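You operate a simulated robot arm through the tools that you are given. There is no shell and no other tool. Be economical: measure what you need, move in short steps, check, and stop when the job is done.

Carry out the task below with a simulated two-armed robot. There is one attempt and no reset: what you move stays moved.

JOB
Pull both plugs, brush the dust off the hollow mandrel and rack it.
Fine: hold it while pulling; plugs into the white tray, red brush back, grey rack's middle cradle.

Only the result counts: the job must be done as asked and must still hold three seconds after the hand-in. Knocking over, shifting, dropping, spilling or breaking anything else fails it.

ROBOT AND FRAMES
Two 7-joint arms with two-finger parallel grippers on one trunk, on a base that drives. Base frame: it is fixed to the floor where the robot stands at the start and does not move with it; the origin is under the middle of the robot, x ahead of it, y to its left, z up. Readings come in mm, rad, newtons and seconds.
The left shoulder is at the start at [60, 143, 926], the right one opposite. With the tool pointing down near the work surface each hand reaches from about 300 to 720 mm from the robot's upright axis, wherever it stands, measured 20 degrees to its own side. Places, roughly: hollow mandrel (20x4x5 cm) [500, 0, 900]; middle cradle of the grey rack [600, -300, 900]; open end of the hollow mandrel [500, -100, 900]; other end of the hollow mandrel [500, 100, 900]; plug tray [700, 0, 900]; purple mandrel plug (5x5x3 cm) [500, 100, 900]; teal mandrel plug (5x5x3 cm) [500, -100, 900]. Payload 1.57 kg a hand.
The tool frame of a hand sits at the grasp point between the pads (the TCP): z along the fingers, y along the line on which they close. The tips reach 30 mm beyond it. Largest opening 110 mm; finger width 24, thickness 12; the body of the gripper, 48 by 112 mm, starts 78 mm behind the TCP.
Orientation is that of the tool frame in the base frame, as [roll, pitch, yaw] about the fixed x, y, z axes, in that order (R = Rz(yaw) Ry(pitch) Rx(roll)). With the fingers straight down and closing along the base's y, the tool's x points along the base's -x, its y along +y and its z along -z.

CONTROLS
- The arms move only by the tool nudge_tool. It takes "left_commands", "right_commands" or both (then of equal length, played together; a hand with none holds still); each is a list of rows, each a list of 6 numbers: the shift along the base's x, y, z in units of 150 mm (1.0 is 150 mm), then the turn, a rotation vector about the base's x, y, z in units of 120 degrees (1.0 is 120 degrees). In form: [[dx, dy, dz, rx, ry, rz], ...]. A call has 1 to 10 rows; each row is the pose to reach, as a shift and turn from the pose commanded when the call began. "left_jaw" and "right_jaw" are, for a hand that has rows, the finger opening in mm, from 0 to 110, set as the call begins (left out, the last holds). A call with a number of a shift or a turn outside -1 to 1 is refused whole. Rows are played at 5 a second. More than 50 mm and 0.15 rad between two rows, or a gripper value outside its range, and nothing of the call is played. A pose out of reach is approached as far as the arm can. The call stops where the force on the tool passes 40 N (or 10 N more than at its start, if that is more) or the arm is blocked; 0.2 s more then pass. Each finger travels about 45 mm/s and halts on what it meets, pressing with about 35 N; the grip force reading is that of the motor and also rises with nothing between the fingers. The clock runs only during rows and for 0.2 s after the last one: add rows that repeat a pose to give the fingers time. The reply holds the time, the measured pose of the TCP, the force on the tool along the base axes, the opening and the grip force, in the units named above and with some noise, with the torque about the TCP (base axes, N m) and any sound that the robot's microphone picked up.
- Cameras (640 x 400 px; columns grow to the right, rows downward): "scene" is now at [37.7, -15.8, 1539.8]; the picture's right is [-0.20, -0.98, 0.00], its down [-0.68, 0.14, -0.72] and it looks along [0.71, -0.15, -0.69] (base axes); focal length 256 px, centre (320, 200). "left" rides on the left gripper at [70, -16, -141] in its tool frame; the picture's right is [0.23, 0.97, 0.00], its down [-0.85, 0.20, -0.48] and it looks along [-0.47, 0.11, 0.88] (tool axes); focal length 222 px, centre (320, 200). "right" rides on the right gripper at [70, 16, -141] in its tool frame; the picture's right is [-0.23, 0.97, 0.00], its down [-0.85, -0.20, -0.48] and it looks along [-0.47, -0.11, 0.88] (tool axes); focal length 222 px, centre (320, 200). There is no depth. A picture from a camera that has moved, and an enlarged one, comes with that camera's place and axes in the base frame and with its lens. The place of the scene camera against the robot may be out by one fixed shift of up to 18 mm in any direction.
- grab_frame(camera): a new picture of that camera. No time passes.
- lift_body(by): slides the trunk up (or, below 0, down) by that many mm; the arms and the scene camera ride with it, the base frame stays. It gives what a move gives, with no picture.
- base_move(legs): drives the robot by 1 to 6 legs, each [ahead, left, turn to the left] in mm, mm and rad, along the robot's own axes; the way and the turn of a leg run together, so that a leg with both is an arc; at most 1500 mm and 3.142 rad a leg. The arms and the cameras ride along, it lands a little off, and it stops where it bumps. It gives what a move gives.
- pan_tilt(pan, tilt): turns the head with the scene camera to pan (to the left, within 1.501 rad either way) and tilt (down, from -0.506 to 1.204), counted from straight ahead of the robot. It gives what a move gives.
- enlarge(camera, box): a new picture of the part [left, top, right, bottom] of that camera's present view, enlarged. No time passes.
- finish_job(): hands the job in; it is judged then, once.

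Work in short steps. Places have to be worked out from the pictures, the camera data and where the tool is seen: move nearer, look again, correct. Check each grasp and each placing, and mend what went wrong. You have 120 turns and 108 pictures in all, those below and enlarged ones among them. Open the grippers and draw the arms clear of the work before you hand the job in, unless the task says otherwise; then end with one line.

The tools are called by a JSON object that holds its "api" and its "payload". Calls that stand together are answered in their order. nudge_tool: Moves the arms, as the interface text tells. Its arguments: {"type":"object","properties":{"left_commands":{"type":"array","items":{"type":"array","items":{"type":"number"}}},"left_jaw":{"type":"number"},"right_commands":{"type":"array","items":{"type":"array","items":{"type":"number"}}},"right_jaw":{"type":"number"}},"required":[]} The other tools are called the same way: lift_body (by) slides the trunk up or down; base_move (legs) drives the base; pan_tilt (pan, tilt) turns the head that bears the scene camera; grab_frame (camera) takes a picture; enlarge (camera, box) takes an enlarged picture of a part of a camera's view; finish_job () hands the job in.

At the start:

```text
t: 0.0
left_tool_pos: [613.1, 176.6, 1000.1]
left_ee_rot: [3.141, 0.0, 3.141]
left_ft_force: [-0.2, -0.2, -0.9]
left_torque: [0.02, 0.02, 0.03]
left_opening: 110.4
left_gripper_force: 0.0
right_tool_pos: [566.2, -295.6, 1001.0]
right_ee_rot: [-3.141, 0.0, 3.141]
right_ft_force: [0.2, 0.3, 0.3]
right_torque: [-0.01, -0.01, 0.0]
right_opening: 109.9
right_gripper_force: 0.0
trunk travel left (down, up): [-525.0, 65.0]
robot x, y, heading: [-0.1, 0.4, 0.001]
head pan, tilt: [-0.204, 0.766]
```

scene: 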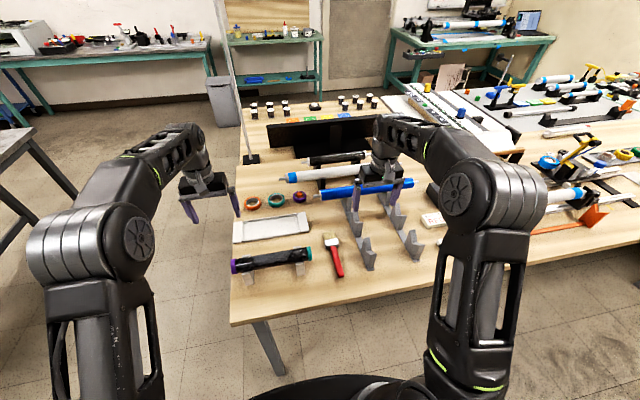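
right: 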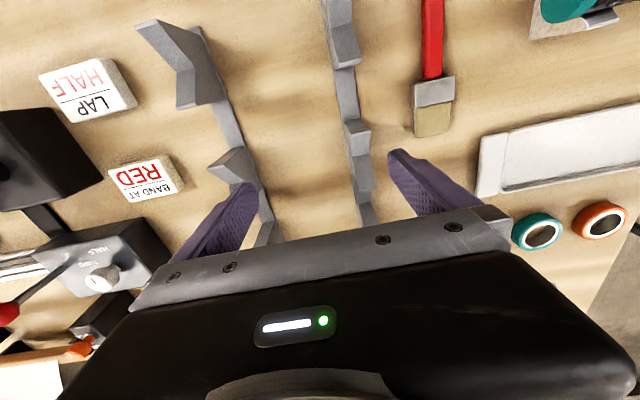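
left: 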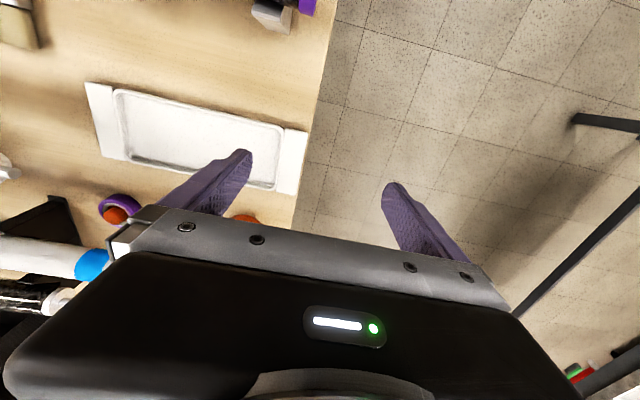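

The scene shows the dark mandrel on stands with purple (left) and teal (right) plugs, the white tray beyond it, the red brush to its right and the grey rack further right. I enlarge the work area for detail.

{"api": "enlarge", "payload": {"camera": "scene", "box": [220, 180, 360, 290]}}

{"api": "enlarge", "payload": {"camera": "scene", "box": [310, 140, 450, 290]}}

```text
3.64 times, centred on (290, 235) of scene
camera zoom: at [37.7, -15.8, 1539.8], right [-0.2, -0.98, 0.0], down [-0.68, 0.14, -0.72], along [0.71, -0.15, -0.69], focal length 931 px, centre (429, 73)
```

zoom: 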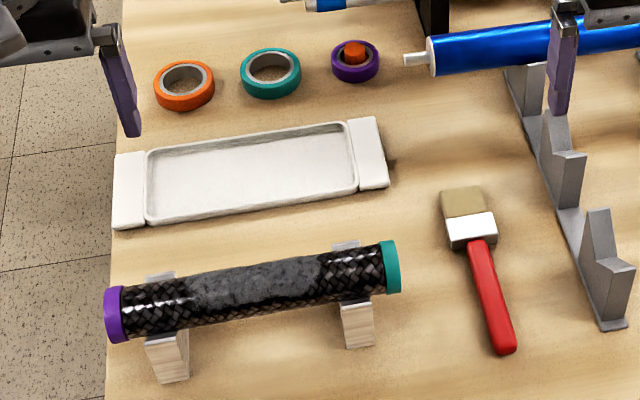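

```text
2.67 times, centred on (380, 215) of scene
camera zoom: at [37.7, -15.8, 1539.8], right [-0.2, -0.98, 0.0], down [-0.68, 0.14, -0.72], along [0.71, -0.15, -0.69], focal length 683 px, centre (160, 160)
```

zoom: 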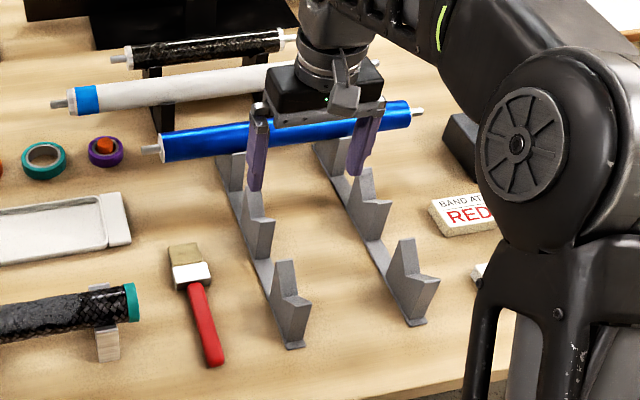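

Estimates from the scene camera: mandrel along y centred about [473, 35, 900], tray about [631, 33], brush handle about [450, -153] with bristles toward +x. I turn both hands so they close along x, moving them over the work.

{"api": "nudge_tool", "payload": {"left_commands": [[-0.09, 0, 0, 0, 0, -0.07], [-0.18, 0, 0, 0, 0, -0.14], [-0.27, 0, 0, 0, 0, -0.21], [-0.36, 0, 0, 0, 0, -0.28], [-0.45, 0, 0, 0, 0, -0.35], [-0.54, 0, 0, 0, 0, -0.42], [-0.63, 0, 0, 0, 0, -0.49], [-0.72, 0, 0, 0, 0, -0.56], [-0.81, 0, 0, 0, 0, -0.63], [-0.93, 0, 0, 0, 0, -0.7]], "right_commands": [[-0.06, 0.05, 0.1, 0, 0, 0.07], [-0.12, 0.1, 0.2, 0, 0, 0.14], [-0.18, 0.2, 0.3, 0, 0, 0.21], [-0.24, 0.3, 0.3, 0, 0, 0.28], [-0.3, 0.4, 0.3, 0, 0, 0.35], [-0.36, 0.5, 0.3, 0, 0, 0.42], [-0.42, 0.6, 0.3, 0, 0, 0.49], [-0.48, 0.7, 0.3, 0, 0, 0.56], [-0.54, 0.8, 0.3, 0, 0, 0.63], [-0.62, 1.0, 0.3, 0, 0, 0.7]]}}

```text
t: 2.2
left_tool_pos: [472.9, 177.7, 1000.1]
left_ee_rot: [3.141, 0.002, 1.674]
left_ft_force: [-1.5, 1.9, -0.5]
left_torque: [-0.04, -0.02, 0.04]
left_opening: 110.3
left_gripper_force: 0.1
right_tool_pos: [473.2, -145.1, 1045.6]
right_ee_rot: [-3.141, 0.0, -1.672]
right_ft_force: [0.6, 0.2, 0.2]
right_torque: [-0.01, -0.01, -0.03]
right_opening: 110.1
right_gripper_force: 0.0
trunk travel left (down, up): [-525.0, 65.0]
robot x, y, heading: [-2.5, -0.2, -0.004]
head pan, tilt: [-0.204, 0.766]
```

Both moved as commanded. I finish the rotation to 90° and take wrist pictures.

{"api": "nudge_tool", "payload": {"left_commands": [[0, 0, 0, 0, 0, -0.05]], "right_commands": [[0, 0, 0, 0, 0, 0.05]]}}

{"api": "grab_frame", "payload": {"camera": "left"}}

{"api": "grab_frame", "payload": {"camera": "right"}}

{"api": "grab_frame", "payload": {"camera": "scene"}}

```text
t: 2.6
left_tool_pos: [474.5, 178.3, 1000.2]
left_ee_rot: [3.14, -0.001, 1.57]
left_ft_force: [-0.7, -0.6, 0.2]
left_torque: [-0.02, -0.03, 0.02]
left_opening: 110.3
left_gripper_force: 0.0
right_tool_pos: [472.3, -145.4, 1044.5]
right_ee_rot: [3.141, 0.0, -1.569]
right_ft_force: [-0.5, -0.1, 0.0]
right_torque: [-0.01, 0.0, 0.01]
right_opening: 109.8
right_gripper_force: 0.1
trunk travel left (down, up): [-525.0, 65.0]
robot x, y, heading: [-2.2, -1.3, -0.001]
head pan, tilt: [-0.204, 0.766]
```

```text
102 pictures are left
camera left: at [457.9, 246.6, 1140.8], right [0.97, 0.23, 0.0], down [0.2, -0.86, 0.48], along [0.11, -0.47, -0.88], focal length 222 px, centre (320, 200)
```

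left: 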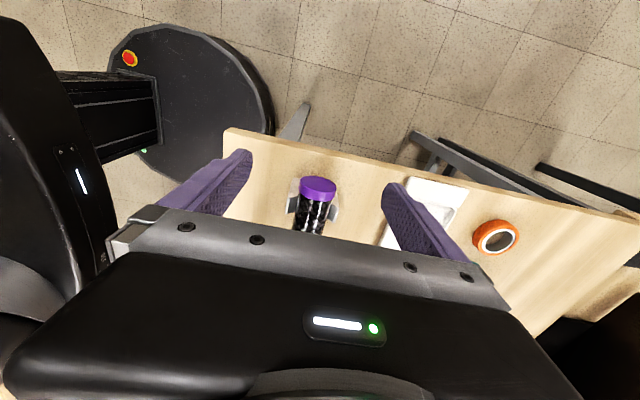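

```text
101 pictures are left
camera right: at [455.0, -215.3, 1185.4], right [-0.97, 0.23, 0.0], down [0.2, 0.86, 0.48], along [0.11, 0.47, -0.88], focal length 222 px, centre (320, 200)
```

right: 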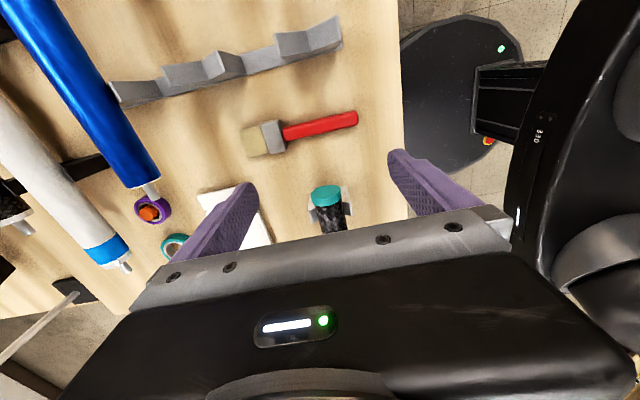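

```text
100 pictures are left
camera scene: at [37.4, -15.5, 1539.8], right [-0.2, -0.98, 0.0], down [-0.68, 0.14, -0.72], along [0.71, -0.15, -0.69], focal length 256 px, centre (320, 200)
```

scene: 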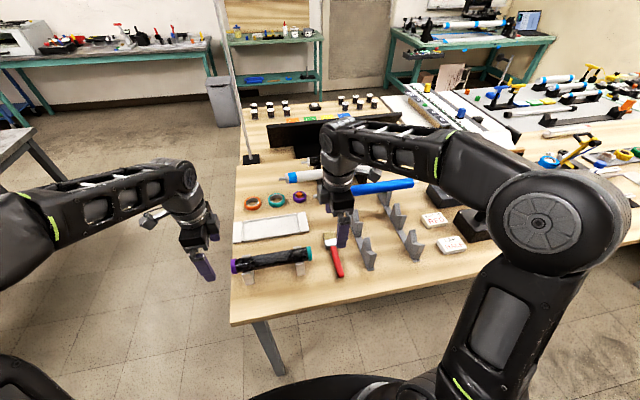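

Wrist views put purple plug near [482, 131] and teal near [480, -66]; so the mandrel centre is about [480, 32]. I bring the right hand over the middle and lower the left hand beside the purple plug for parallax.

{"api": "nudge_tool", "payload": {"left_commands": [[0.03, 0.07, -0.2, 0, 0, 0], [0.05, 0.15, -0.4, 0, 0, 0], [0.05, 0.15, -0.5, 0, 0, 0], [0.05, 0.15, -0.5, 0, 0, 0]], "right_commands": [[0, 0.3, 0, 0, 0, 0], [0.03, 0.6, 0, 0, 0, 0], [0.05, 0.9, 0, 0, 0, 0], [0.05, 1.0, 0, 0, 0, 0]]}}

{"api": "grab_frame", "payload": {"camera": "left"}}

{"api": "grab_frame", "payload": {"camera": "right"}}

```text
t: 3.6
left_tool_pos: [481.0, 199.9, 923.5]
left_ee_rot: [3.141, 0.001, 1.572]
left_ft_force: [-0.1, -0.2, -0.6]
left_torque: [0.01, 0.0, 0.01]
left_opening: 109.9
left_gripper_force: 0.1
right_tool_pos: [479.8, 4.8, 1045.3]
right_ee_rot: [3.141, 0.0, -1.57]
right_ft_force: [-0.1, 0.5, 0.3]
right_torque: [0.0, 0.01, -0.01]
right_opening: 110.0
right_gripper_force: 0.0
trunk travel left (down, up): [-525.0, 65.0]
robot x, y, heading: [1.0, -3.4, 0.0]
head pan, tilt: [-0.204, 0.766]
```

```text
99 pictures are left
camera left: at [465.7, 268.8, 1065.8], right [0.97, 0.23, 0.0], down [0.2, -0.85, 0.48], along [0.11, -0.47, -0.88], focal length 222 px, centre (320, 200)
```

left: 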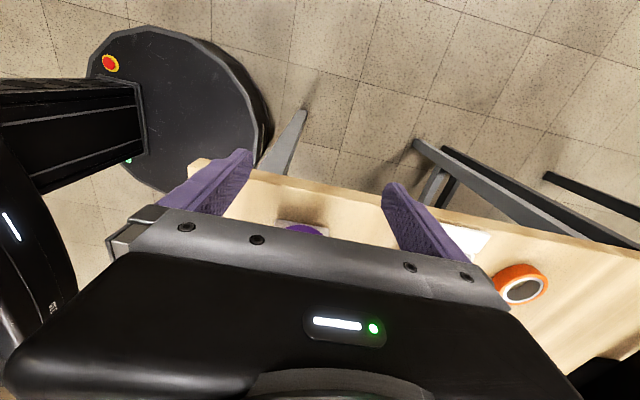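

```text
98 pictures are left
camera right: at [462.3, -65.5, 1185.4], right [-0.97, 0.23, 0.0], down [0.2, 0.85, 0.48], along [0.11, 0.47, -0.88], focal length 222 px, centre (320, 200)
```

right: 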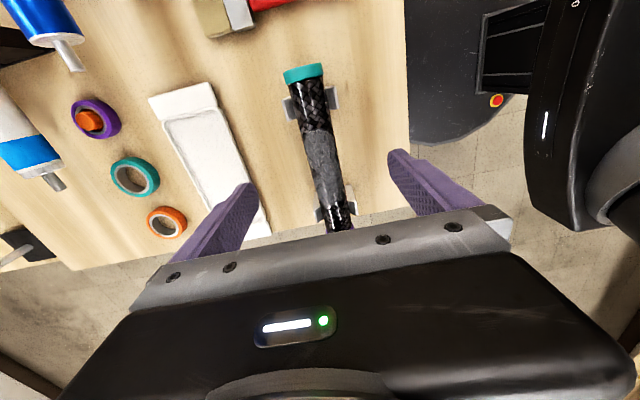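

The mandrel runs along y at x≈478, stands at y≈-43 and ≈105, dust y≈-12…69. I lower the right hand over the middle (y≈32), open, tips staying well above the table.

{"api": "nudge_tool", "payload": {"right_commands": [[0, 0.18, 0, 0, 0, 0], [0, 0.18, -0.3, 0, 0, 0], [0, 0.18, -0.6, 0, 0, 0], [0, 0.18, -0.85, 0, 0, 0], [0, 0.18, -0.85, 0, 0, 0]]}}

{"api": "grab_frame", "payload": {"camera": "right"}}

{"api": "grab_frame", "payload": {"camera": "scene"}}

```text
t: 4.8
left_tool_pos: [481.6, 199.2, 925.2]
left_ee_rot: [3.141, 0.002, 1.57]
left_ft_force: [0.3, 0.7, -0.3]
left_torque: [0.02, -0.02, -0.01]
left_opening: 110.0
left_gripper_force: 0.1
right_tool_pos: [480.1, 31.2, 916.5]
right_ee_rot: [-3.141, 0.0, -1.571]
right_ft_force: [-0.1, 0.6, 0.6]
right_torque: [0.0, -0.01, 0.01]
right_opening: 110.2
right_gripper_force: 0.1
trunk travel left (down, up): [-525.0, 65.0]
robot x, y, heading: [0.9, 2.0, -0.0]
head pan, tilt: [-0.204, 0.766]
```

```text
97 pictures are left
camera right: at [462.2, -38.9, 1056.7], right [-0.97, 0.23, 0.0], down [0.2, 0.85, 0.48], along [0.11, 0.47, -0.88], focal length 222 px, centre (320, 200)
```

right: 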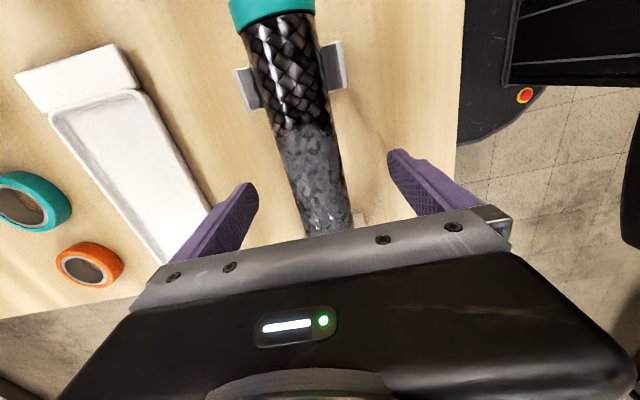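

```text
96 pictures are left
camera scene: at [37.4, -15.6, 1539.8], right [-0.2, -0.98, 0.0], down [-0.68, 0.14, -0.72], along [0.71, -0.15, -0.69], focal length 256 px, centre (320, 200)
```

scene: 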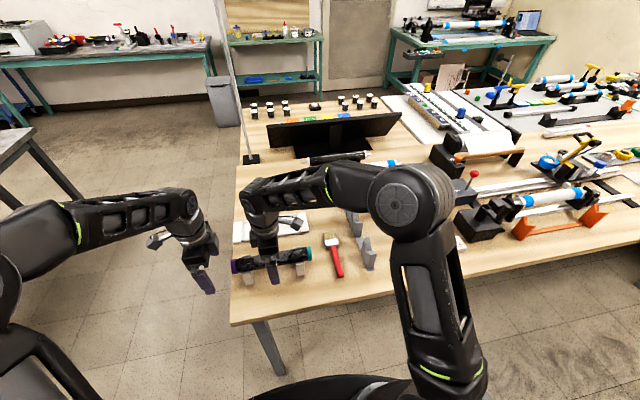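

The mandrel is centred between the right fingers (x≈480). I close the right hand on it, holding position.

{"api": "nudge_tool", "payload": {"right_commands": [[0, 0, 0, 0, 0, 0], [0, 0, 0, 0, 0, 0], [0, 0, 0, 0, 0, 0], [0, 0, 0, 0, 0, 0], [0, 0, 0, 0, 0, 0], [0, 0, 0, 0, 0, 0]], "right_jaw": 25}}

{"api": "grab_frame", "payload": {"camera": "right"}}

```text
t: 6.2
left_tool_pos: [482.1, 201.0, 925.3]
left_ee_rot: [-3.141, -0.001, 1.569]
left_ft_force: [0.2, -0.3, -0.2]
left_torque: [0.0, -0.03, 0.02]
left_opening: 109.9
left_gripper_force: 0.0
right_tool_pos: [479.1, 31.4, 916.0]
right_ee_rot: [3.142, 0.0, -1.57]
right_ft_force: [0.0, -1.0, 0.5]
right_torque: [0.01, -0.01, -0.16]
right_opening: 39.5
right_gripper_force: 31.1
trunk travel left (down, up): [-525.0, 65.0]
robot x, y, heading: [1.1, 1.6, -0.004]
head pan, tilt: [-0.204, 0.766]
```

```text
95 pictures are left
camera right: at [462.4, -38.9, 1057.0], right [-0.97, 0.23, 0.0], down [0.2, 0.85, 0.48], along [0.11, 0.47, -0.88], focal length 222 px, centre (320, 200)
```

right: 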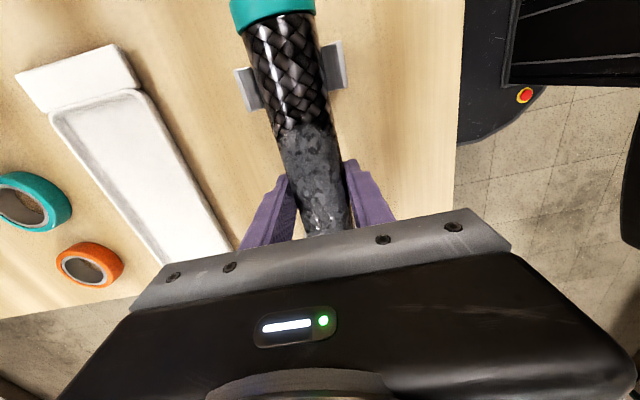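

Right hand holds the mandrel (39.5 mm, 31 N). I raise the left hand for a good look down at the purple plug.

{"api": "nudge_tool", "payload": {"left_commands": [[0, 0, 0.3, 0, 0, 0], [0, -0.1, 0.5, 0, 0, 0], [0, -0.2, 0.5, 0, 0, 0], [0, -0.2, 0.5, 0, 0, 0]]}}

{"api": "enlarge", "payload": {"camera": "left", "box": [240, 120, 400, 240]}}

```text
t: 7.2
left_tool_pos: [482.1, 169.0, 1000.2]
left_ee_rot: [3.141, -0.001, 1.571]
left_ft_force: [-0.6, -0.4, -0.1]
left_torque: [0.04, -0.03, 0.01]
left_opening: 110.1
left_gripper_force: 0.1
right_tool_pos: [479.9, 31.3, 916.6]
right_ee_rot: [3.141, 0.0, -1.57]
right_ft_force: [1.8, -0.2, 1.9]
right_torque: [0.04, -0.02, -0.22]
right_opening: 39.6
right_gripper_force: 35.4
trunk travel left (down, up): [-525.0, 65.0]
robot x, y, heading: [1.1, -2.0, 0.004]
head pan, tilt: [-0.204, 0.766]
```

```text
3.33 times, centred on (320, 180) of left
camera zoom: at [465.6, 238.4, 1141.4], right [0.97, 0.23, 0.0], down [0.2, -0.85, 0.48], along [0.11, -0.47, -0.88], focal length 740 px, centre (320, 267)
```

zoom: 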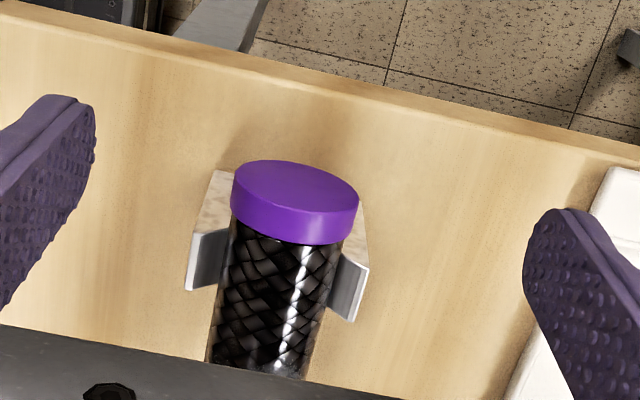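

Purple flange spans y≈128–139, x≈480.5, ~46 mm wide. I lower the left hand with its pads at y≈140 around the flange and close.

{"api": "nudge_tool", "payload": {"left_commands": [[-0.01, -0.193, -0.1, 0, 0, 0], [-0.01, -0.193, -0.35, 0, 0, 0], [-0.01, -0.193, -0.613, 0, 0, 0], [-0.01, -0.193, -0.613, 0, 0, 0]]}}

{"api": "nudge_tool", "payload": {"left_commands": [[0, 0, 0, 0, 0, 0], [0, 0, 0, 0, 0, 0], [0, 0, 0, 0, 0, 0], [0, 0, 0, 0, 0, 0], [0, 0, 0, 0, 0, 0], [0, 0, 0, 0, 0, 0]], "left_jaw": 25}}

{"api": "grab_frame", "payload": {"camera": "left"}}

```text
t: 8.2
left_tool_pos: [479.8, 140.4, 909.3]
left_ee_rot: [3.141, 0.0, 1.572]
left_ft_force: [0.1, 0.2, 0.6]
left_torque: [-0.02, 0.0, 0.01]
left_opening: 110.1
left_gripper_force: 0.0
right_tool_pos: [480.5, 31.1, 916.0]
right_ee_rot: [3.14, 0.0, -1.572]
right_ft_force: [1.1, -0.5, 2.7]
right_torque: [0.0, -0.04, -0.24]
right_opening: 39.5
right_gripper_force: 35.2
trunk travel left (down, up): [-525.0, 65.0]
robot x, y, heading: [1.8, 0.5, -0.002]
head pan, tilt: [-0.204, 0.766]
```

```text
t: 9.6
left_tool_pos: [479.5, 142.0, 909.8]
left_ee_rot: [-3.141, 0.001, 1.57]
left_ft_force: [2.1, -0.4, 1.0]
left_torque: [-0.02, 0.02, 0.04]
left_opening: 40.6
left_gripper_force: 31.8
right_tool_pos: [480.1, 32.0, 916.7]
right_ee_rot: [3.141, 0.001, -1.571]
right_ft_force: [0.4, -0.5, 2.5]
right_torque: [0.11, -0.08, -0.31]
right_opening: 39.4
right_gripper_force: 35.2
trunk travel left (down, up): [-525.0, 65.0]
robot x, y, heading: [-0.1, 2.2, -0.004]
head pan, tilt: [-0.204, 0.766]
```

```text
93 pictures are left
camera left: at [463.6, 209.9, 1050.8], right [0.97, 0.23, 0.0], down [0.2, -0.85, 0.48], along [0.11, -0.47, -0.88], focal length 222 px, centre (320, 200)
```

left: 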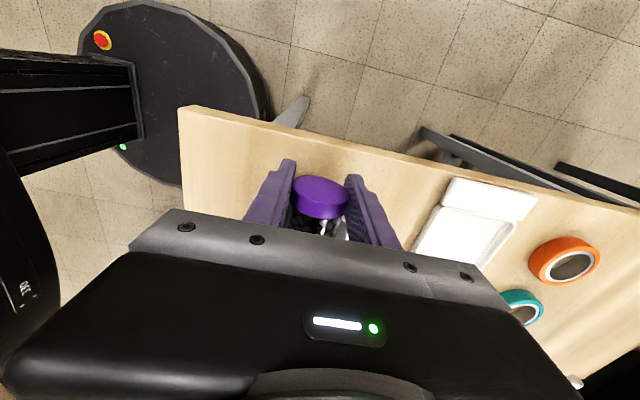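

Opening 40.6 is close to the mandrel diameter, so I check where the pads actually sit.

{"api": "enlarge", "payload": {"camera": "left", "box": [230, 130, 410, 260]}}

```text
3.08 times, centred on (320, 195) of left
camera zoom: at [463.6, 209.9, 1050.8], right [0.97, 0.23, 0.0], down [0.2, -0.85, 0.48], along [0.11, -0.47, -0.88], focal length 684 px, centre (320, 215)
```

zoom: 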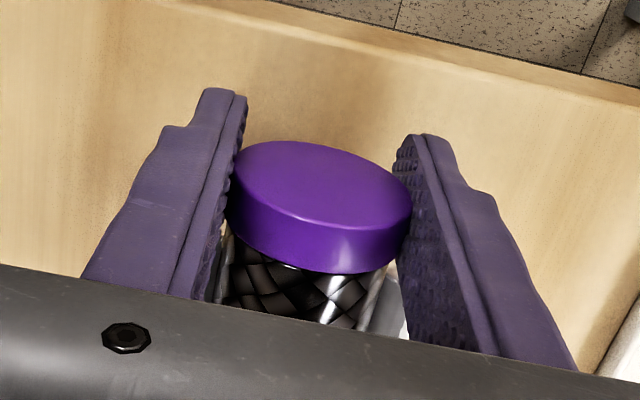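

The pads sit on the purple flange. I pull it straight along +y while the right hand holds.

{"api": "nudge_tool", "payload": {"left_commands": [[0, 0.03, 0, 0, 0, 0], [0, 0.07, 0, 0, 0, 0], [0, 0.12, 0, 0, 0, 0], [0, 0.18, 0, 0, 0, 0], [0, 0.25, 0, 0, 0, 0], [0, 0.32, 0, 0, 0, 0], [0, 0.4, 0, 0, 0, 0]]}}

{"api": "grab_frame", "payload": {"camera": "left"}}

{"api": "grab_frame", "payload": {"camera": "right"}}

```text
t: 11.2
left_tool_pos: [480.4, 200.2, 906.8]
left_ee_rot: [3.141, 0.0, 1.569]
left_ft_force: [0.4, 0.6, 0.2]
left_torque: [-0.03, -0.01, 0.0]
left_opening: 40.1
left_gripper_force: 35.1
right_tool_pos: [480.2, 31.5, 917.3]
right_ee_rot: [3.141, 0.0, -1.57]
right_ft_force: [2.4, 1.0, 2.5]
right_torque: [-0.12, -0.08, -0.25]
right_opening: 39.6
right_gripper_force: 35.4
trunk travel left (down, up): [-525.0, 65.0]
robot x, y, heading: [4.1, -0.3, -0.005]
head pan, tilt: [-0.204, 0.766]
```

```text
91 pictures are left
camera left: at [463.5, 270.2, 1048.7], right [0.97, 0.23, 0.0], down [0.2, -0.85, 0.48], along [0.11, -0.47, -0.88], focal length 222 px, centre (320, 200)
```

left: 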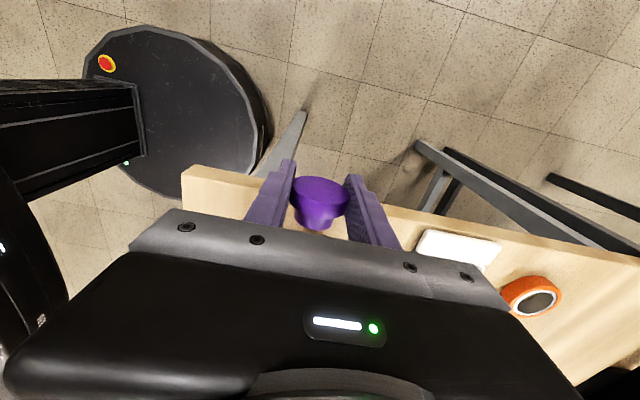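

```text
90 pictures are left
camera right: at [462.4, -38.9, 1057.0], right [-0.97, 0.23, 0.0], down [0.2, 0.85, 0.48], along [0.11, 0.47, -0.88], focal length 222 px, centre (320, 200)
```

right: 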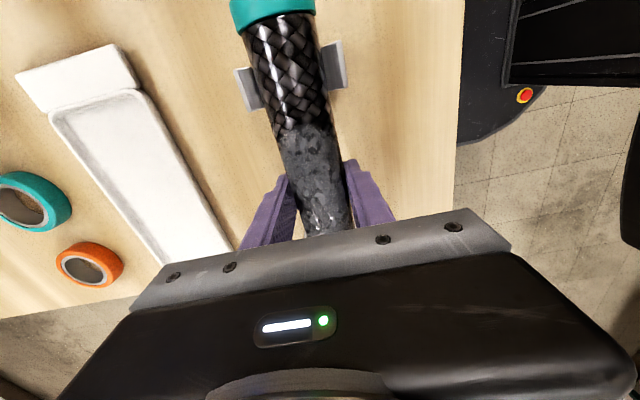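

Plug fully out, still held. I lift it and carry it around the +y side toward the tray (interior about x 600–675, y -57…126), turning the hand back so it closes along y.

{"api": "nudge_tool", "payload": {"left_commands": [[0, 0, 0.3, 0, 0, 0], [0, 0, 0.6, 0, 0, 0.07], [0.1, 0, 0.6, 0, 0, 0.14], [0.2, 0, 0.6, 0, 0, 0.21], [0.3, 0, 0.6, 0, 0, 0.28], [0.45, 0, 0.6, 0, 0, 0.35], [0.6, 0, 0.6, 0, 0, 0.42], [0.75, 0, 0.6, 0, 0, 0.49], [0.85, 0, 0.6, 0, 0, 0.56], [0.947, 0, 0.6, 0, 0, 0.63]]}}

{"api": "nudge_tool", "payload": {"left_commands": [[0, -0.2, 0, 0, 0, 0.06], [0, -0.45, 0, 0, 0, 0.12], [0, -0.7, 0, 0, 0, 0.12], [0, -0.7, 0, 0, 0, 0.12]]}}

{"api": "grab_frame", "payload": {"camera": "left"}}

{"api": "grab_frame", "payload": {"camera": "scene"}}

```text
t: 13.4
left_tool_pos: [622.9, 201.2, 998.6]
left_ee_rot: [-3.141, 0.001, 2.892]
left_ft_force: [0.0, 0.4, -0.4]
left_torque: [-0.01, 0.01, 0.0]
left_opening: 40.4
left_gripper_force: 35.6
right_tool_pos: [479.1, 30.7, 916.5]
right_ee_rot: [-3.141, 0.0, -1.571]
right_ft_force: [2.6, -0.9, 2.2]
right_torque: [-0.01, -0.01, -0.26]
right_opening: 39.7
right_gripper_force: 35.5
trunk travel left (down, up): [-525.0, 65.0]
robot x, y, heading: [1.7, -2.4, -0.0]
head pan, tilt: [-0.204, 0.766]
```

```text
t: 14.4
left_tool_pos: [623.0, 96.3, 998.0]
left_ee_rot: [3.141, 0.0, -3.139]
left_ft_force: [0.9, 0.8, -0.7]
left_torque: [-0.03, -0.02, -0.01]
left_opening: 40.5
left_gripper_force: 35.2
right_tool_pos: [480.6, 30.7, 916.4]
right_ee_rot: [-3.141, -0.001, -1.571]
right_ft_force: [1.8, 2.1, 2.1]
right_torque: [-0.18, -0.06, -0.19]
right_opening: 39.3
right_gripper_force: 34.8
trunk travel left (down, up): [-525.0, 65.0]
robot x, y, heading: [0.3, -1.8, -0.002]
head pan, tilt: [-0.204, 0.766]
```

```text
89 pictures are left
camera left: at [552.9, 78.9, 1139.1], right [-0.23, 0.97, 0.0], down [0.85, 0.2, 0.48], along [0.47, 0.11, -0.88], focal length 222 px, centre (320, 200)
```

left: 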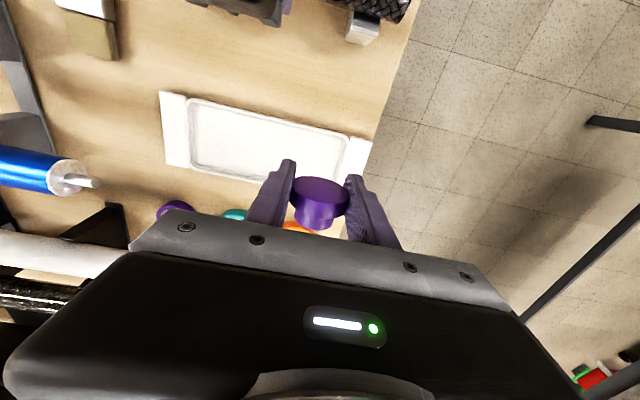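

```text
88 pictures are left
camera scene: at [37.8, -15.5, 1539.8], right [-0.2, -0.98, 0.0], down [-0.68, 0.14, -0.72], along [0.71, -0.15, -0.69], focal length 256 px, centre (320, 200)
```

scene: 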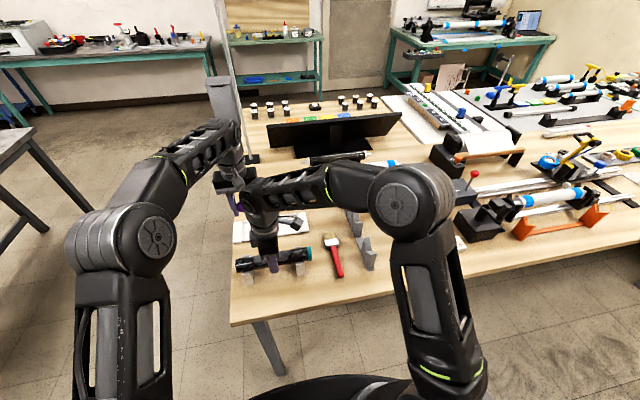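

Tray interior measured from the left view: x≈608–680, y≈-55…127. I lower the plug into it (target TCP [629, 88]) to just above the floor.

{"api": "nudge_tool", "payload": {"left_commands": [[0.04, -0.05, -0.2, 0, 0, 0], [0.04, -0.05, -0.45, 0, 0, 0], [0.04, -0.05, -0.6, 0, 0, 0], [0.04, -0.05, -0.68, 0, 0, 0], [0.04, -0.05, -0.68, 0, 0, 0]]}}

{"api": "grab_frame", "payload": {"camera": "left"}}

```text
t: 15.6
left_tool_pos: [627.5, 88.0, 895.7]
left_ee_rot: [3.141, 0.001, -3.141]
left_ft_force: [0.5, -0.3, 0.4]
left_torque: [0.01, 0.0, -0.01]
left_opening: 39.8
left_gripper_force: 35.1
right_tool_pos: [479.7, 31.5, 916.5]
right_ee_rot: [3.141, -0.001, -1.572]
right_ft_force: [1.9, 1.4, 2.9]
right_torque: [0.01, -0.06, -0.16]
right_opening: 39.4
right_gripper_force: 34.8
trunk travel left (down, up): [-525.0, 65.0]
robot x, y, heading: [-0.1, -2.4, -0.001]
head pan, tilt: [-0.204, 0.766]
```

```text
87 pictures are left
camera left: at [558.3, 70.9, 1036.5], right [-0.23, 0.97, 0.0], down [0.85, 0.2, 0.48], along [0.47, 0.11, -0.88], focal length 222 px, centre (320, 200)
```

left: 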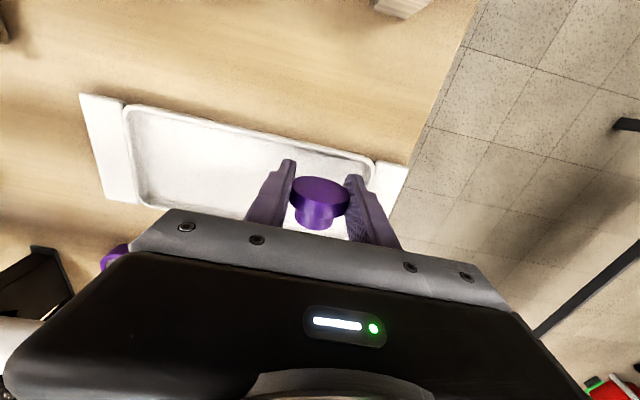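

It's over the tray but near the +y wall; I shift 25 mm toward -y and lower gently in small steps until contact.

{"api": "nudge_tool", "payload": {"left_commands": [[0, -0.16, 0, 0, 0, 0], [0, -0.16, -0.02, 0, 0, 0], [0, -0.16, -0.04, 0, 0, 0], [0, -0.16, -0.055, 0, 0, 0], [0, -0.16, -0.055, 0, 0, 0]]}}

{"api": "enlarge", "payload": {"camera": "left", "box": [230, 130, 410, 250]}}

```text
t: 16.8
left_tool_pos: [629.6, 64.7, 890.1]
left_ee_rot: [-3.139, 0.003, -3.139]
left_ft_force: [21.5, -0.3, 34.2]
left_torque: [-0.33, 6.48, 0.29]
left_opening: 40.5
left_gripper_force: 35.2
right_tool_pos: [479.8, 30.7, 915.3]
right_ee_rot: [3.139, 0.0, -1.569]
right_ft_force: [-0.9, 3.4, -7.1]
right_torque: [-0.72, -1.07, 0.1]
right_opening: 39.9
right_gripper_force: 35.0
trunk travel left (down, up): [-525.0, 65.0]
robot x, y, heading: [-0.7, -2.9, 0.001]
head pan, tilt: [-0.204, 0.766]
```

```text
3.33 times, centred on (320, 190) of left
camera zoom: at [559.5, 47.5, 1030.8], right [-0.23, 0.97, 0.0], down [0.85, 0.2, 0.48], along [0.47, 0.11, -0.88], focal length 740 px, centre (320, 233)
```

zoom: 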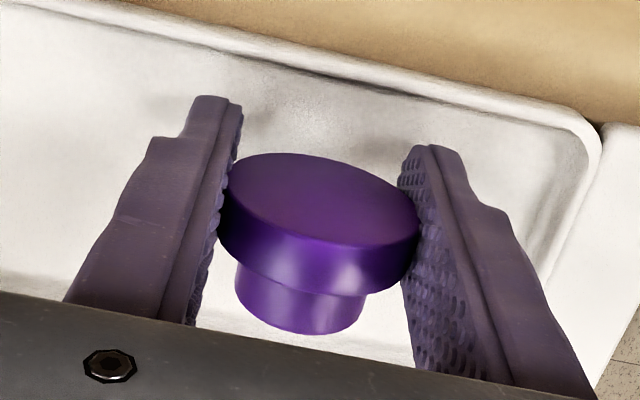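

Torque of 6.5 N·m with an x force means the left arm is touching the right forearm (~300 mm up), not the tray. I back the left up, then free the right hand and get it out of the way.

{"api": "nudge_tool", "payload": {"left_commands": [[0, 0, 0.05, 0, 0, 0], [0, 0, 0.08, 0, 0, 0]]}}

{"api": "nudge_tool", "payload": {"right_commands": [[0, 0, 0, 0, 0, 0], [0, 0, 0, 0, 0, 0], [0, 0, 0, 0, 0, 0], [0, 0, 0, 0, 0, 0], [0, 0, 0, 0, 0, 0]], "right_jaw": 100}}

{"api": "grab_frame", "payload": {"camera": "right"}}

```text
t: 17.4
left_tool_pos: [625.5, 64.5, 897.5]
left_ee_rot: [3.14, -0.005, -3.141]
left_ft_force: [-0.8, -0.7, 0.2]
left_torque: [0.0, 0.02, 0.03]
left_opening: 40.4
left_gripper_force: 35.1
right_tool_pos: [479.9, 31.0, 916.6]
right_ee_rot: [-3.14, 0.004, -1.573]
right_ft_force: [0.4, -0.9, 0.0]
right_torque: [0.03, 0.01, -0.01]
right_opening: 39.5
right_gripper_force: 35.1
trunk travel left (down, up): [-525.0, 65.0]
robot x, y, heading: [2.1, 2.6, 0.004]
head pan, tilt: [-0.204, 0.766]
```

```text
t: 18.6
left_tool_pos: [628.0, 64.4, 900.0]
left_ee_rot: [3.141, 0.0, -3.142]
left_ft_force: [-0.1, 0.0, -0.5]
left_torque: [0.0, -0.04, 0.0]
left_opening: 40.4
left_gripper_force: 34.9
right_tool_pos: [480.6, 31.2, 916.9]
right_ee_rot: [3.14, 0.0, -1.572]
right_ft_force: [-0.3, 0.4, 0.8]
right_torque: [-0.01, 0.0, 0.02]
right_opening: 100.1
right_gripper_force: 0.1
trunk travel left (down, up): [-525.0, 65.0]
robot x, y, heading: [-5.2, -1.6, -0.002]
head pan, tilt: [-0.204, 0.766]
```

```text
85 pictures are left
camera right: at [462.4, -38.9, 1056.9], right [-0.97, 0.23, 0.0], down [0.2, 0.85, 0.48], along [0.11, 0.47, -0.88], focal length 222 px, centre (320, 200)
```

right: 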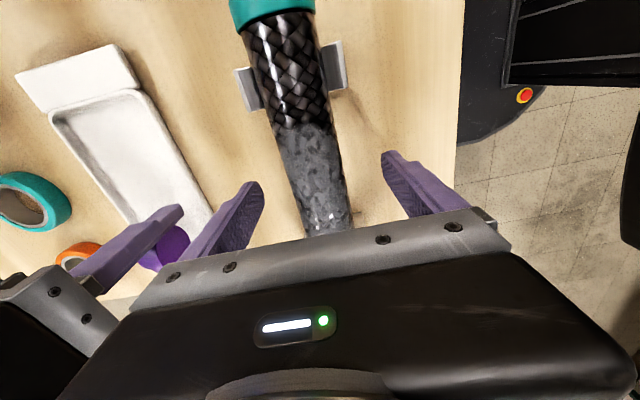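

Mandrel is unmoved. The left arm was lying above the right forearm, so I slide the open right hand along -y (past stand and plug) rather than up.

{"api": "nudge_tool", "payload": {"right_commands": [[0, -0.25, 0, 0, 0, 0], [0, -0.5, 0, 0, 0, 0], [0, -0.75, 0, 0, 0, 0], [0, -1.0, 0, 0, 0, 0], [0, -1.0, 0.3, 0, 0, 0], [0, -1.0, 0.6, 0, 0, 0]]}}

{"api": "grab_frame", "payload": {"camera": "scene"}}

```text
t: 20.0
left_tool_pos: [627.5, 65.2, 899.1]
left_ee_rot: [-3.141, 0.001, 3.141]
left_ft_force: [-0.3, 0.7, -0.3]
left_torque: [0.01, 0.03, 0.0]
left_opening: 40.4
left_gripper_force: 35.2
right_tool_pos: [480.1, -117.9, 1007.5]
right_ee_rot: [3.14, 0.003, -1.571]
right_ft_force: [-0.5, 0.0, 0.2]
right_torque: [-0.04, 0.01, -0.02]
right_opening: 100.1
right_gripper_force: 0.0
trunk travel left (down, up): [-525.0, 65.0]
robot x, y, heading: [3.7, -1.0, 0.004]
head pan, tilt: [-0.204, 0.766]
```

```text
84 pictures are left
camera scene: at [37.4, -15.8, 1539.8], right [-0.2, -0.98, 0.0], down [-0.68, 0.14, -0.72], along [0.71, -0.15, -0.69], focal length 256 px, centre (320, 200)
```

scene: 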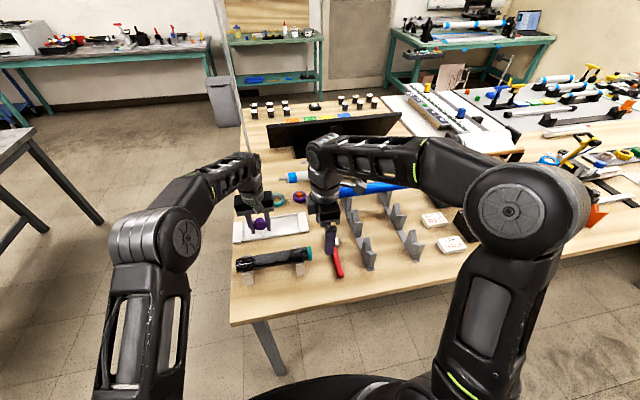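

Clear now. I lower the plug slowly into the tray until contact.

{"api": "nudge_tool", "payload": {"left_commands": [[0, 0, -0.04, 0, 0, 0], [0, 0, -0.06, 0, 0, 0], [0, 0, -0.08, 0, 0, 0], [0, 0, -0.09, 0, 0, 0], [0, 0, -0.09, 0, 0, 0]]}}

{"api": "enlarge", "payload": {"camera": "right", "box": [60, 80, 300, 260]}}

```text
t: 21.2
left_tool_pos: [627.6, 63.4, 885.2]
left_ee_rot: [-3.141, -0.001, -3.14]
left_ft_force: [0.2, -0.1, 0.1]
left_torque: [0.01, 0.04, 0.03]
left_opening: 40.3
left_gripper_force: 34.8
right_tool_pos: [479.2, -118.5, 1007.0]
right_ee_rot: [-3.141, 0.0, -1.571]
right_ft_force: [-0.7, 0.1, -0.7]
right_torque: [0.03, -0.01, -0.01]
right_opening: 100.0
right_gripper_force: 0.1
trunk travel left (down, up): [-525.0, 65.0]
robot x, y, heading: [-2.8, -1.5, -0.0]
head pan, tilt: [-0.204, 0.766]
```

```text
2.22 times, centred on (180, 170) of right
camera zoom: at [462.5, -188.7, 1147.9], right [-0.97, 0.23, 0.0], down [0.2, 0.85, 0.48], along [0.11, 0.47, -0.88], focal length 494 px, centre (631, 267)
```

zoom: 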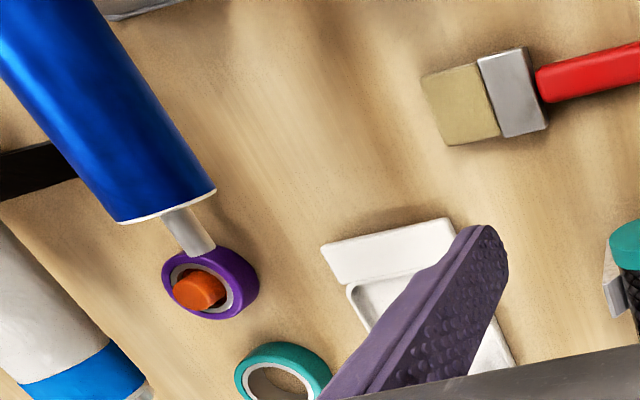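

No contact yet; continue lowering in fine steps.

{"api": "nudge_tool", "payload": {"left_commands": [[0, 0, -0.015, 0, 0, 0], [0, 0, -0.03, 0, 0, 0], [0, 0, -0.04, 0, 0, 0], [0, 0, -0.04, 0, 0, 0]]}}

{"api": "enlarge", "payload": {"camera": "left", "box": [230, 130, 410, 250]}}

```text
t: 22.2
left_tool_pos: [628.1, 64.6, 883.4]
left_ee_rot: [-3.14, 0.005, -3.14]
left_ft_force: [-1.4, 1.3, 29.3]
left_torque: [0.54, 0.33, -0.14]
left_opening: 40.2
left_gripper_force: 35.3
right_tool_pos: [478.3, -119.7, 1009.2]
right_ee_rot: [-3.139, -0.001, -1.572]
right_ft_force: [0.5, 0.2, -0.4]
right_torque: [0.01, -0.02, -0.02]
right_opening: 100.1
right_gripper_force: 0.1
trunk travel left (down, up): [-525.0, 65.0]
robot x, y, heading: [-0.9, 1.4, -0.001]
head pan, tilt: [-0.204, 0.766]
```

```text
3.33 times, centred on (320, 190) of left
camera zoom: at [557.2, 47.3, 1024.7], right [-0.23, 0.97, 0.0], down [0.85, 0.2, 0.48], along [0.47, 0.11, -0.87], focal length 740 px, centre (320, 233)
```

zoom: 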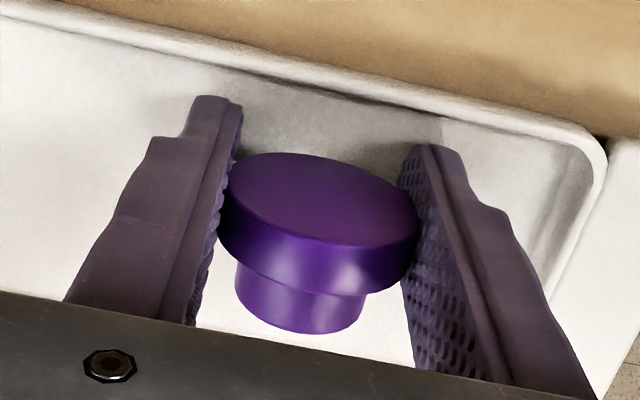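

Contact with the tray floor at z≈884. I ease up 2 mm and open to 64.

{"api": "nudge_tool", "payload": {"left_commands": [[0, 0, 0.03, 0, 0, 0], [0, 0, 0.03, 0, 0, 0], [0, 0, 0.03, 0, 0, 0], [0, 0, 0.03, 0, 0, 0]], "left_jaw": 64}}

{"api": "nudge_tool", "payload": {"left_commands": [[0, 0, 0.15, 0, 0, 0], [0, 0, 0.4, 0, 0, 0], [0, 0, 0.7, 0, 0, 0], [0, 0.2, 0.85, 0, 0, 0]]}}

{"api": "grab_frame", "payload": {"camera": "left"}}

```text
t: 23.2
left_tool_pos: [626.2, 63.7, 883.4]
left_ee_rot: [3.141, 0.0, 3.141]
left_ft_force: [-1.5, -1.4, 2.6]
left_torque: [-0.15, 0.04, -0.09]
left_opening: 65.1
left_gripper_force: 0.0
right_tool_pos: [479.4, -119.6, 1007.8]
right_ee_rot: [3.141, 0.0, -1.571]
right_ft_force: [-0.3, 0.6, -0.8]
right_torque: [0.0, 0.0, 0.01]
right_opening: 100.1
right_gripper_force: 0.0
trunk travel left (down, up): [-525.0, 65.0]
robot x, y, heading: [-3.6, -0.6, 0.004]
head pan, tilt: [-0.204, 0.766]
```

```text
t: 24.2
left_tool_pos: [627.2, 93.5, 1014.1]
left_ee_rot: [-3.14, 0.004, -3.141]
left_ft_force: [0.7, 0.3, -0.6]
left_torque: [-0.03, -0.01, 0.0]
left_opening: 63.9
left_gripper_force: 0.1
right_tool_pos: [479.5, -118.2, 1007.4]
right_ee_rot: [-3.141, 0.002, -1.57]
right_ft_force: [-1.0, -0.5, 0.1]
right_torque: [0.01, 0.0, -0.03]
right_opening: 99.9
right_gripper_force: 0.1
trunk travel left (down, up): [-525.0, 65.0]
robot x, y, heading: [1.2, -2.9, -0.0]
head pan, tilt: [-0.204, 0.766]
```

```text
81 pictures are left
camera left: at [556.6, 76.6, 1155.2], right [-0.23, 0.97, 0.0], down [0.85, 0.2, 0.48], along [0.47, 0.11, -0.88], focal length 222 px, centre (320, 200)
```

left: 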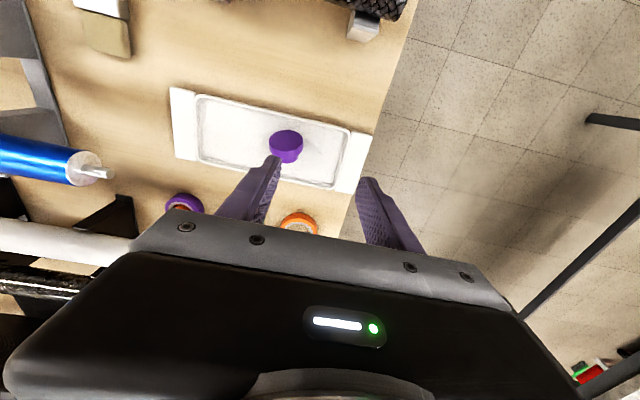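

Purple plug rests in the tray. Now the left hand turns back to close along x and goes over the mandrel near y≈60; the right backs off to view the teal plug.

{"api": "nudge_tool", "payload": {"left_commands": [[0, 0.1, 0, 0, 0, -0.07], [0, 0.1, 0, 0, 0, -0.14], [-0.1, 0.1, 0, 0, 0, -0.21], [-0.25, 0.1, 0, 0, 0, -0.28], [-0.4, 0.1, 0, 0, 0, -0.35], [-0.55, 0.1, 0, 0, 0, -0.42], [-0.7, 0.1, 0, 0, 0, -0.49], [-0.85, 0.1, 0, 0, 0, -0.56], [-0.98, 0.1, 0, 0, 0, -0.63], [-0.98, 0, 0, 0, 0, -0.7]], "left_jaw": 105, "right_commands": [[0, 0, 0, 0, 0, 0], [0, 0, 0, 0, 0, 0], [0, 0, 0, 0, 0, 0], [0, 0, 0, 0, 0, 0], [0, 0, 0, 0, 0, 0], [0, 0, 0, 0, 0, 0], [0, 0, 0, 0, 0, 0], [0, 0, 0, 0, 0, 0], [0, 0, 0, 0, 0, 0], [0, 0, 0, 0, 0, 0]]}}

{"api": "nudge_tool", "payload": {"left_commands": [[0, -0.1, 0, 0, 0, -0.05], [0, -0.22, 0, 0, 0, -0.05], [0, -0.22, -0.2, 0, 0, -0.05], [0, -0.22, -0.2, 0, 0, -0.05]]}}

{"api": "grab_frame", "payload": {"camera": "left"}}

{"api": "enlarge", "payload": {"camera": "right", "box": [240, 120, 400, 240]}}

```text
t: 26.4
left_tool_pos: [480.3, 94.1, 1011.4]
left_ee_rot: [3.142, 0.002, 1.673]
left_ft_force: [0.0, 1.0, -0.7]
left_torque: [0.04, 0.03, 0.03]
left_opening: 105.0
left_gripper_force: 0.0
right_tool_pos: [479.9, -118.5, 1006.5]
right_ee_rot: [3.14, 0.001, -1.569]
right_ft_force: [-0.9, -1.2, 0.0]
right_torque: [0.0, 0.02, 0.01]
right_opening: 99.8
right_gripper_force: 0.0
trunk travel left (down, up): [-525.0, 65.0]
robot x, y, heading: [-0.5, -4.0, -0.001]
head pan, tilt: [-0.204, 0.766]
```

```text
t: 27.4
left_tool_pos: [480.7, 60.7, 983.3]
left_ee_rot: [-3.142, 0.001, 1.57]
left_ft_force: [0.6, -0.6, 0.7]
left_torque: [-0.03, 0.0, 0.04]
left_opening: 105.3
left_gripper_force: 0.1
right_tool_pos: [480.4, -118.4, 1007.6]
right_ee_rot: [-3.139, 0.002, -1.571]
right_ft_force: [0.9, 0.5, 0.5]
right_torque: [-0.01, 0.01, 0.0]
right_opening: 100.0
right_gripper_force: 0.0
trunk travel left (down, up): [-525.0, 65.0]
robot x, y, heading: [-0.2, -0.4, -0.0]
head pan, tilt: [-0.204, 0.766]
```

```text
80 pictures are left
camera left: at [464.3, 130.7, 1123.2], right [0.97, 0.23, 0.0], down [0.2, -0.85, 0.48], along [0.11, -0.47, -0.88], focal length 222 px, centre (320, 200)
```

left: 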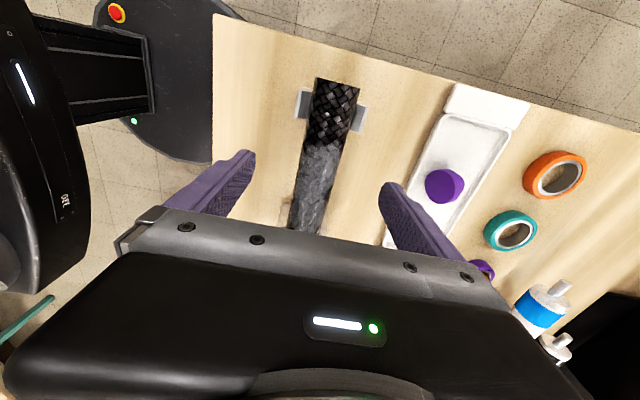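

```text
3.33 times, centred on (320, 180) of right
camera zoom: at [462.3, -188.8, 1148.1], right [-0.97, 0.23, 0.0], down [0.2, 0.85, 0.48], along [0.11, 0.47, -0.88], focal length 740 px, centre (320, 267)
```

zoom: 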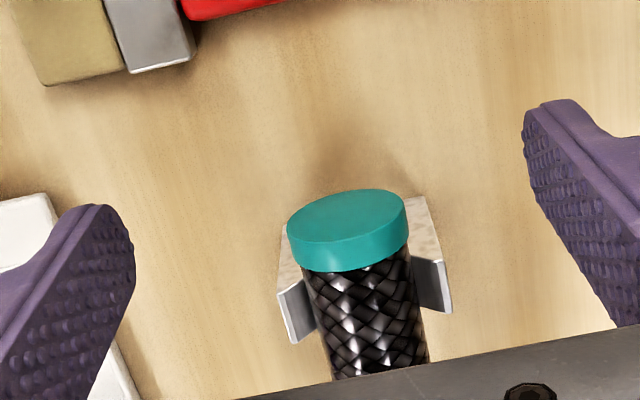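

Teal flange spans y≈-75…-65 at x≈479. First the left hand lowers over the mandrel at y≈60 and grips.

{"api": "nudge_tool", "payload": {"left_commands": [[0, 0, -0.2, 0, 0, 0], [0, 0, -0.447, 0, 0, 0], [0, 0, -0.447, 0, 0, 0]], "right_commands": [[0, 0, 0, 0, 0, 0], [0, 0.1, 0, 0, 0, 0], [0, 0.26, 0, 0, 0, 0]]}}

{"api": "nudge_tool", "payload": {"left_commands": [[0, 0, 0, 0, 0, 0], [0, 0, 0, 0, 0, 0], [0, 0, 0, 0, 0, 0], [0, 0, 0, 0, 0, 0], [0, 0, 0, 0, 0, 0], [0, 0, 0, 0, 0, 0]], "left_jaw": 25}}

{"api": "nudge_tool", "payload": {"right_commands": [[0, 0, -0.2, 0, 0, 0], [0, 0, -0.45, 0, 0, 0], [0, 0, -0.655, 0, 0, 0], [0, 0, -0.655, 0, 0, 0]]}}

{"api": "enlarge", "payload": {"camera": "right", "box": [200, 100, 440, 260]}}

```text
t: 28.2
left_tool_pos: [480.0, 62.1, 914.7]
left_ee_rot: [-3.141, -0.001, 1.569]
left_ft_force: [-0.5, 0.3, -0.4]
left_torque: [-0.02, 0.0, 0.03]
left_opening: 105.0
left_gripper_force: 0.0
right_tool_pos: [480.4, -79.9, 1008.4]
right_ee_rot: [-3.14, 0.0, -1.57]
right_ft_force: [-0.3, -0.5, -0.3]
right_torque: [0.0, 0.0, -0.01]
right_opening: 100.0
right_gripper_force: 0.0
trunk travel left (down, up): [-525.0, 65.0]
robot x, y, heading: [-1.8, 1.8, -0.0]
head pan, tilt: [-0.204, 0.766]
```

```text
t: 29.6
left_tool_pos: [480.2, 61.9, 913.9]
left_ee_rot: [-3.141, -0.001, 1.57]
left_ft_force: [-3.5, 0.5, 0.1]
left_torque: [0.08, 0.08, 0.06]
left_opening: 40.0
left_gripper_force: 33.7
right_tool_pos: [479.8, -79.4, 1008.1]
right_ee_rot: [3.141, -0.001, -1.57]
right_ft_force: [-0.2, -0.1, 0.0]
right_torque: [-0.01, -0.02, 0.02]
right_opening: 100.1
right_gripper_force: 0.1
trunk travel left (down, up): [-525.0, 65.0]
robot x, y, heading: [-0.4, -4.2, -0.002]
head pan, tilt: [-0.204, 0.766]
```

```text
t: 30.6
left_tool_pos: [480.9, 62.1, 916.1]
left_ee_rot: [-3.141, 0.0, 1.571]
left_ft_force: [-3.9, 0.8, 2.5]
left_torque: [0.23, 0.03, 0.17]
left_opening: 39.8
left_gripper_force: 35.0
right_tool_pos: [480.6, -79.6, 910.1]
right_ee_rot: [3.14, -0.001, -1.57]
right_ft_force: [0.1, -0.4, 0.1]
right_torque: [-0.01, 0.0, 0.0]
right_opening: 99.9
right_gripper_force: 0.0
trunk travel left (down, up): [-525.0, 65.0]
robot x, y, heading: [1.4, -0.8, 0.003]
head pan, tilt: [-0.204, 0.766]
```

```text
2.50 times, centred on (320, 180) of right
camera zoom: at [463.0, -150.1, 1049.8], right [-0.97, 0.23, 0.0], down [0.2, 0.85, 0.48], along [0.11, 0.47, -0.88], focal length 555 px, centre (320, 250)
```

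zoom: 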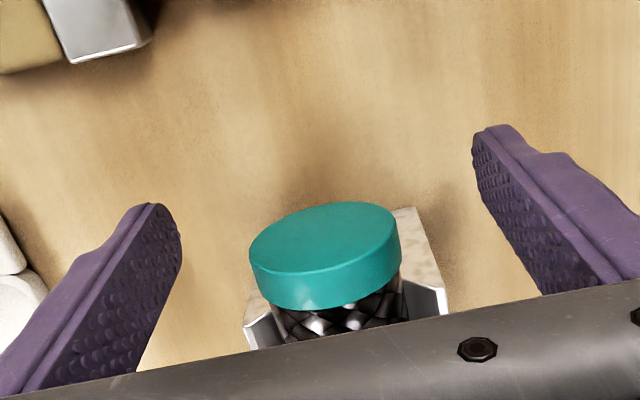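

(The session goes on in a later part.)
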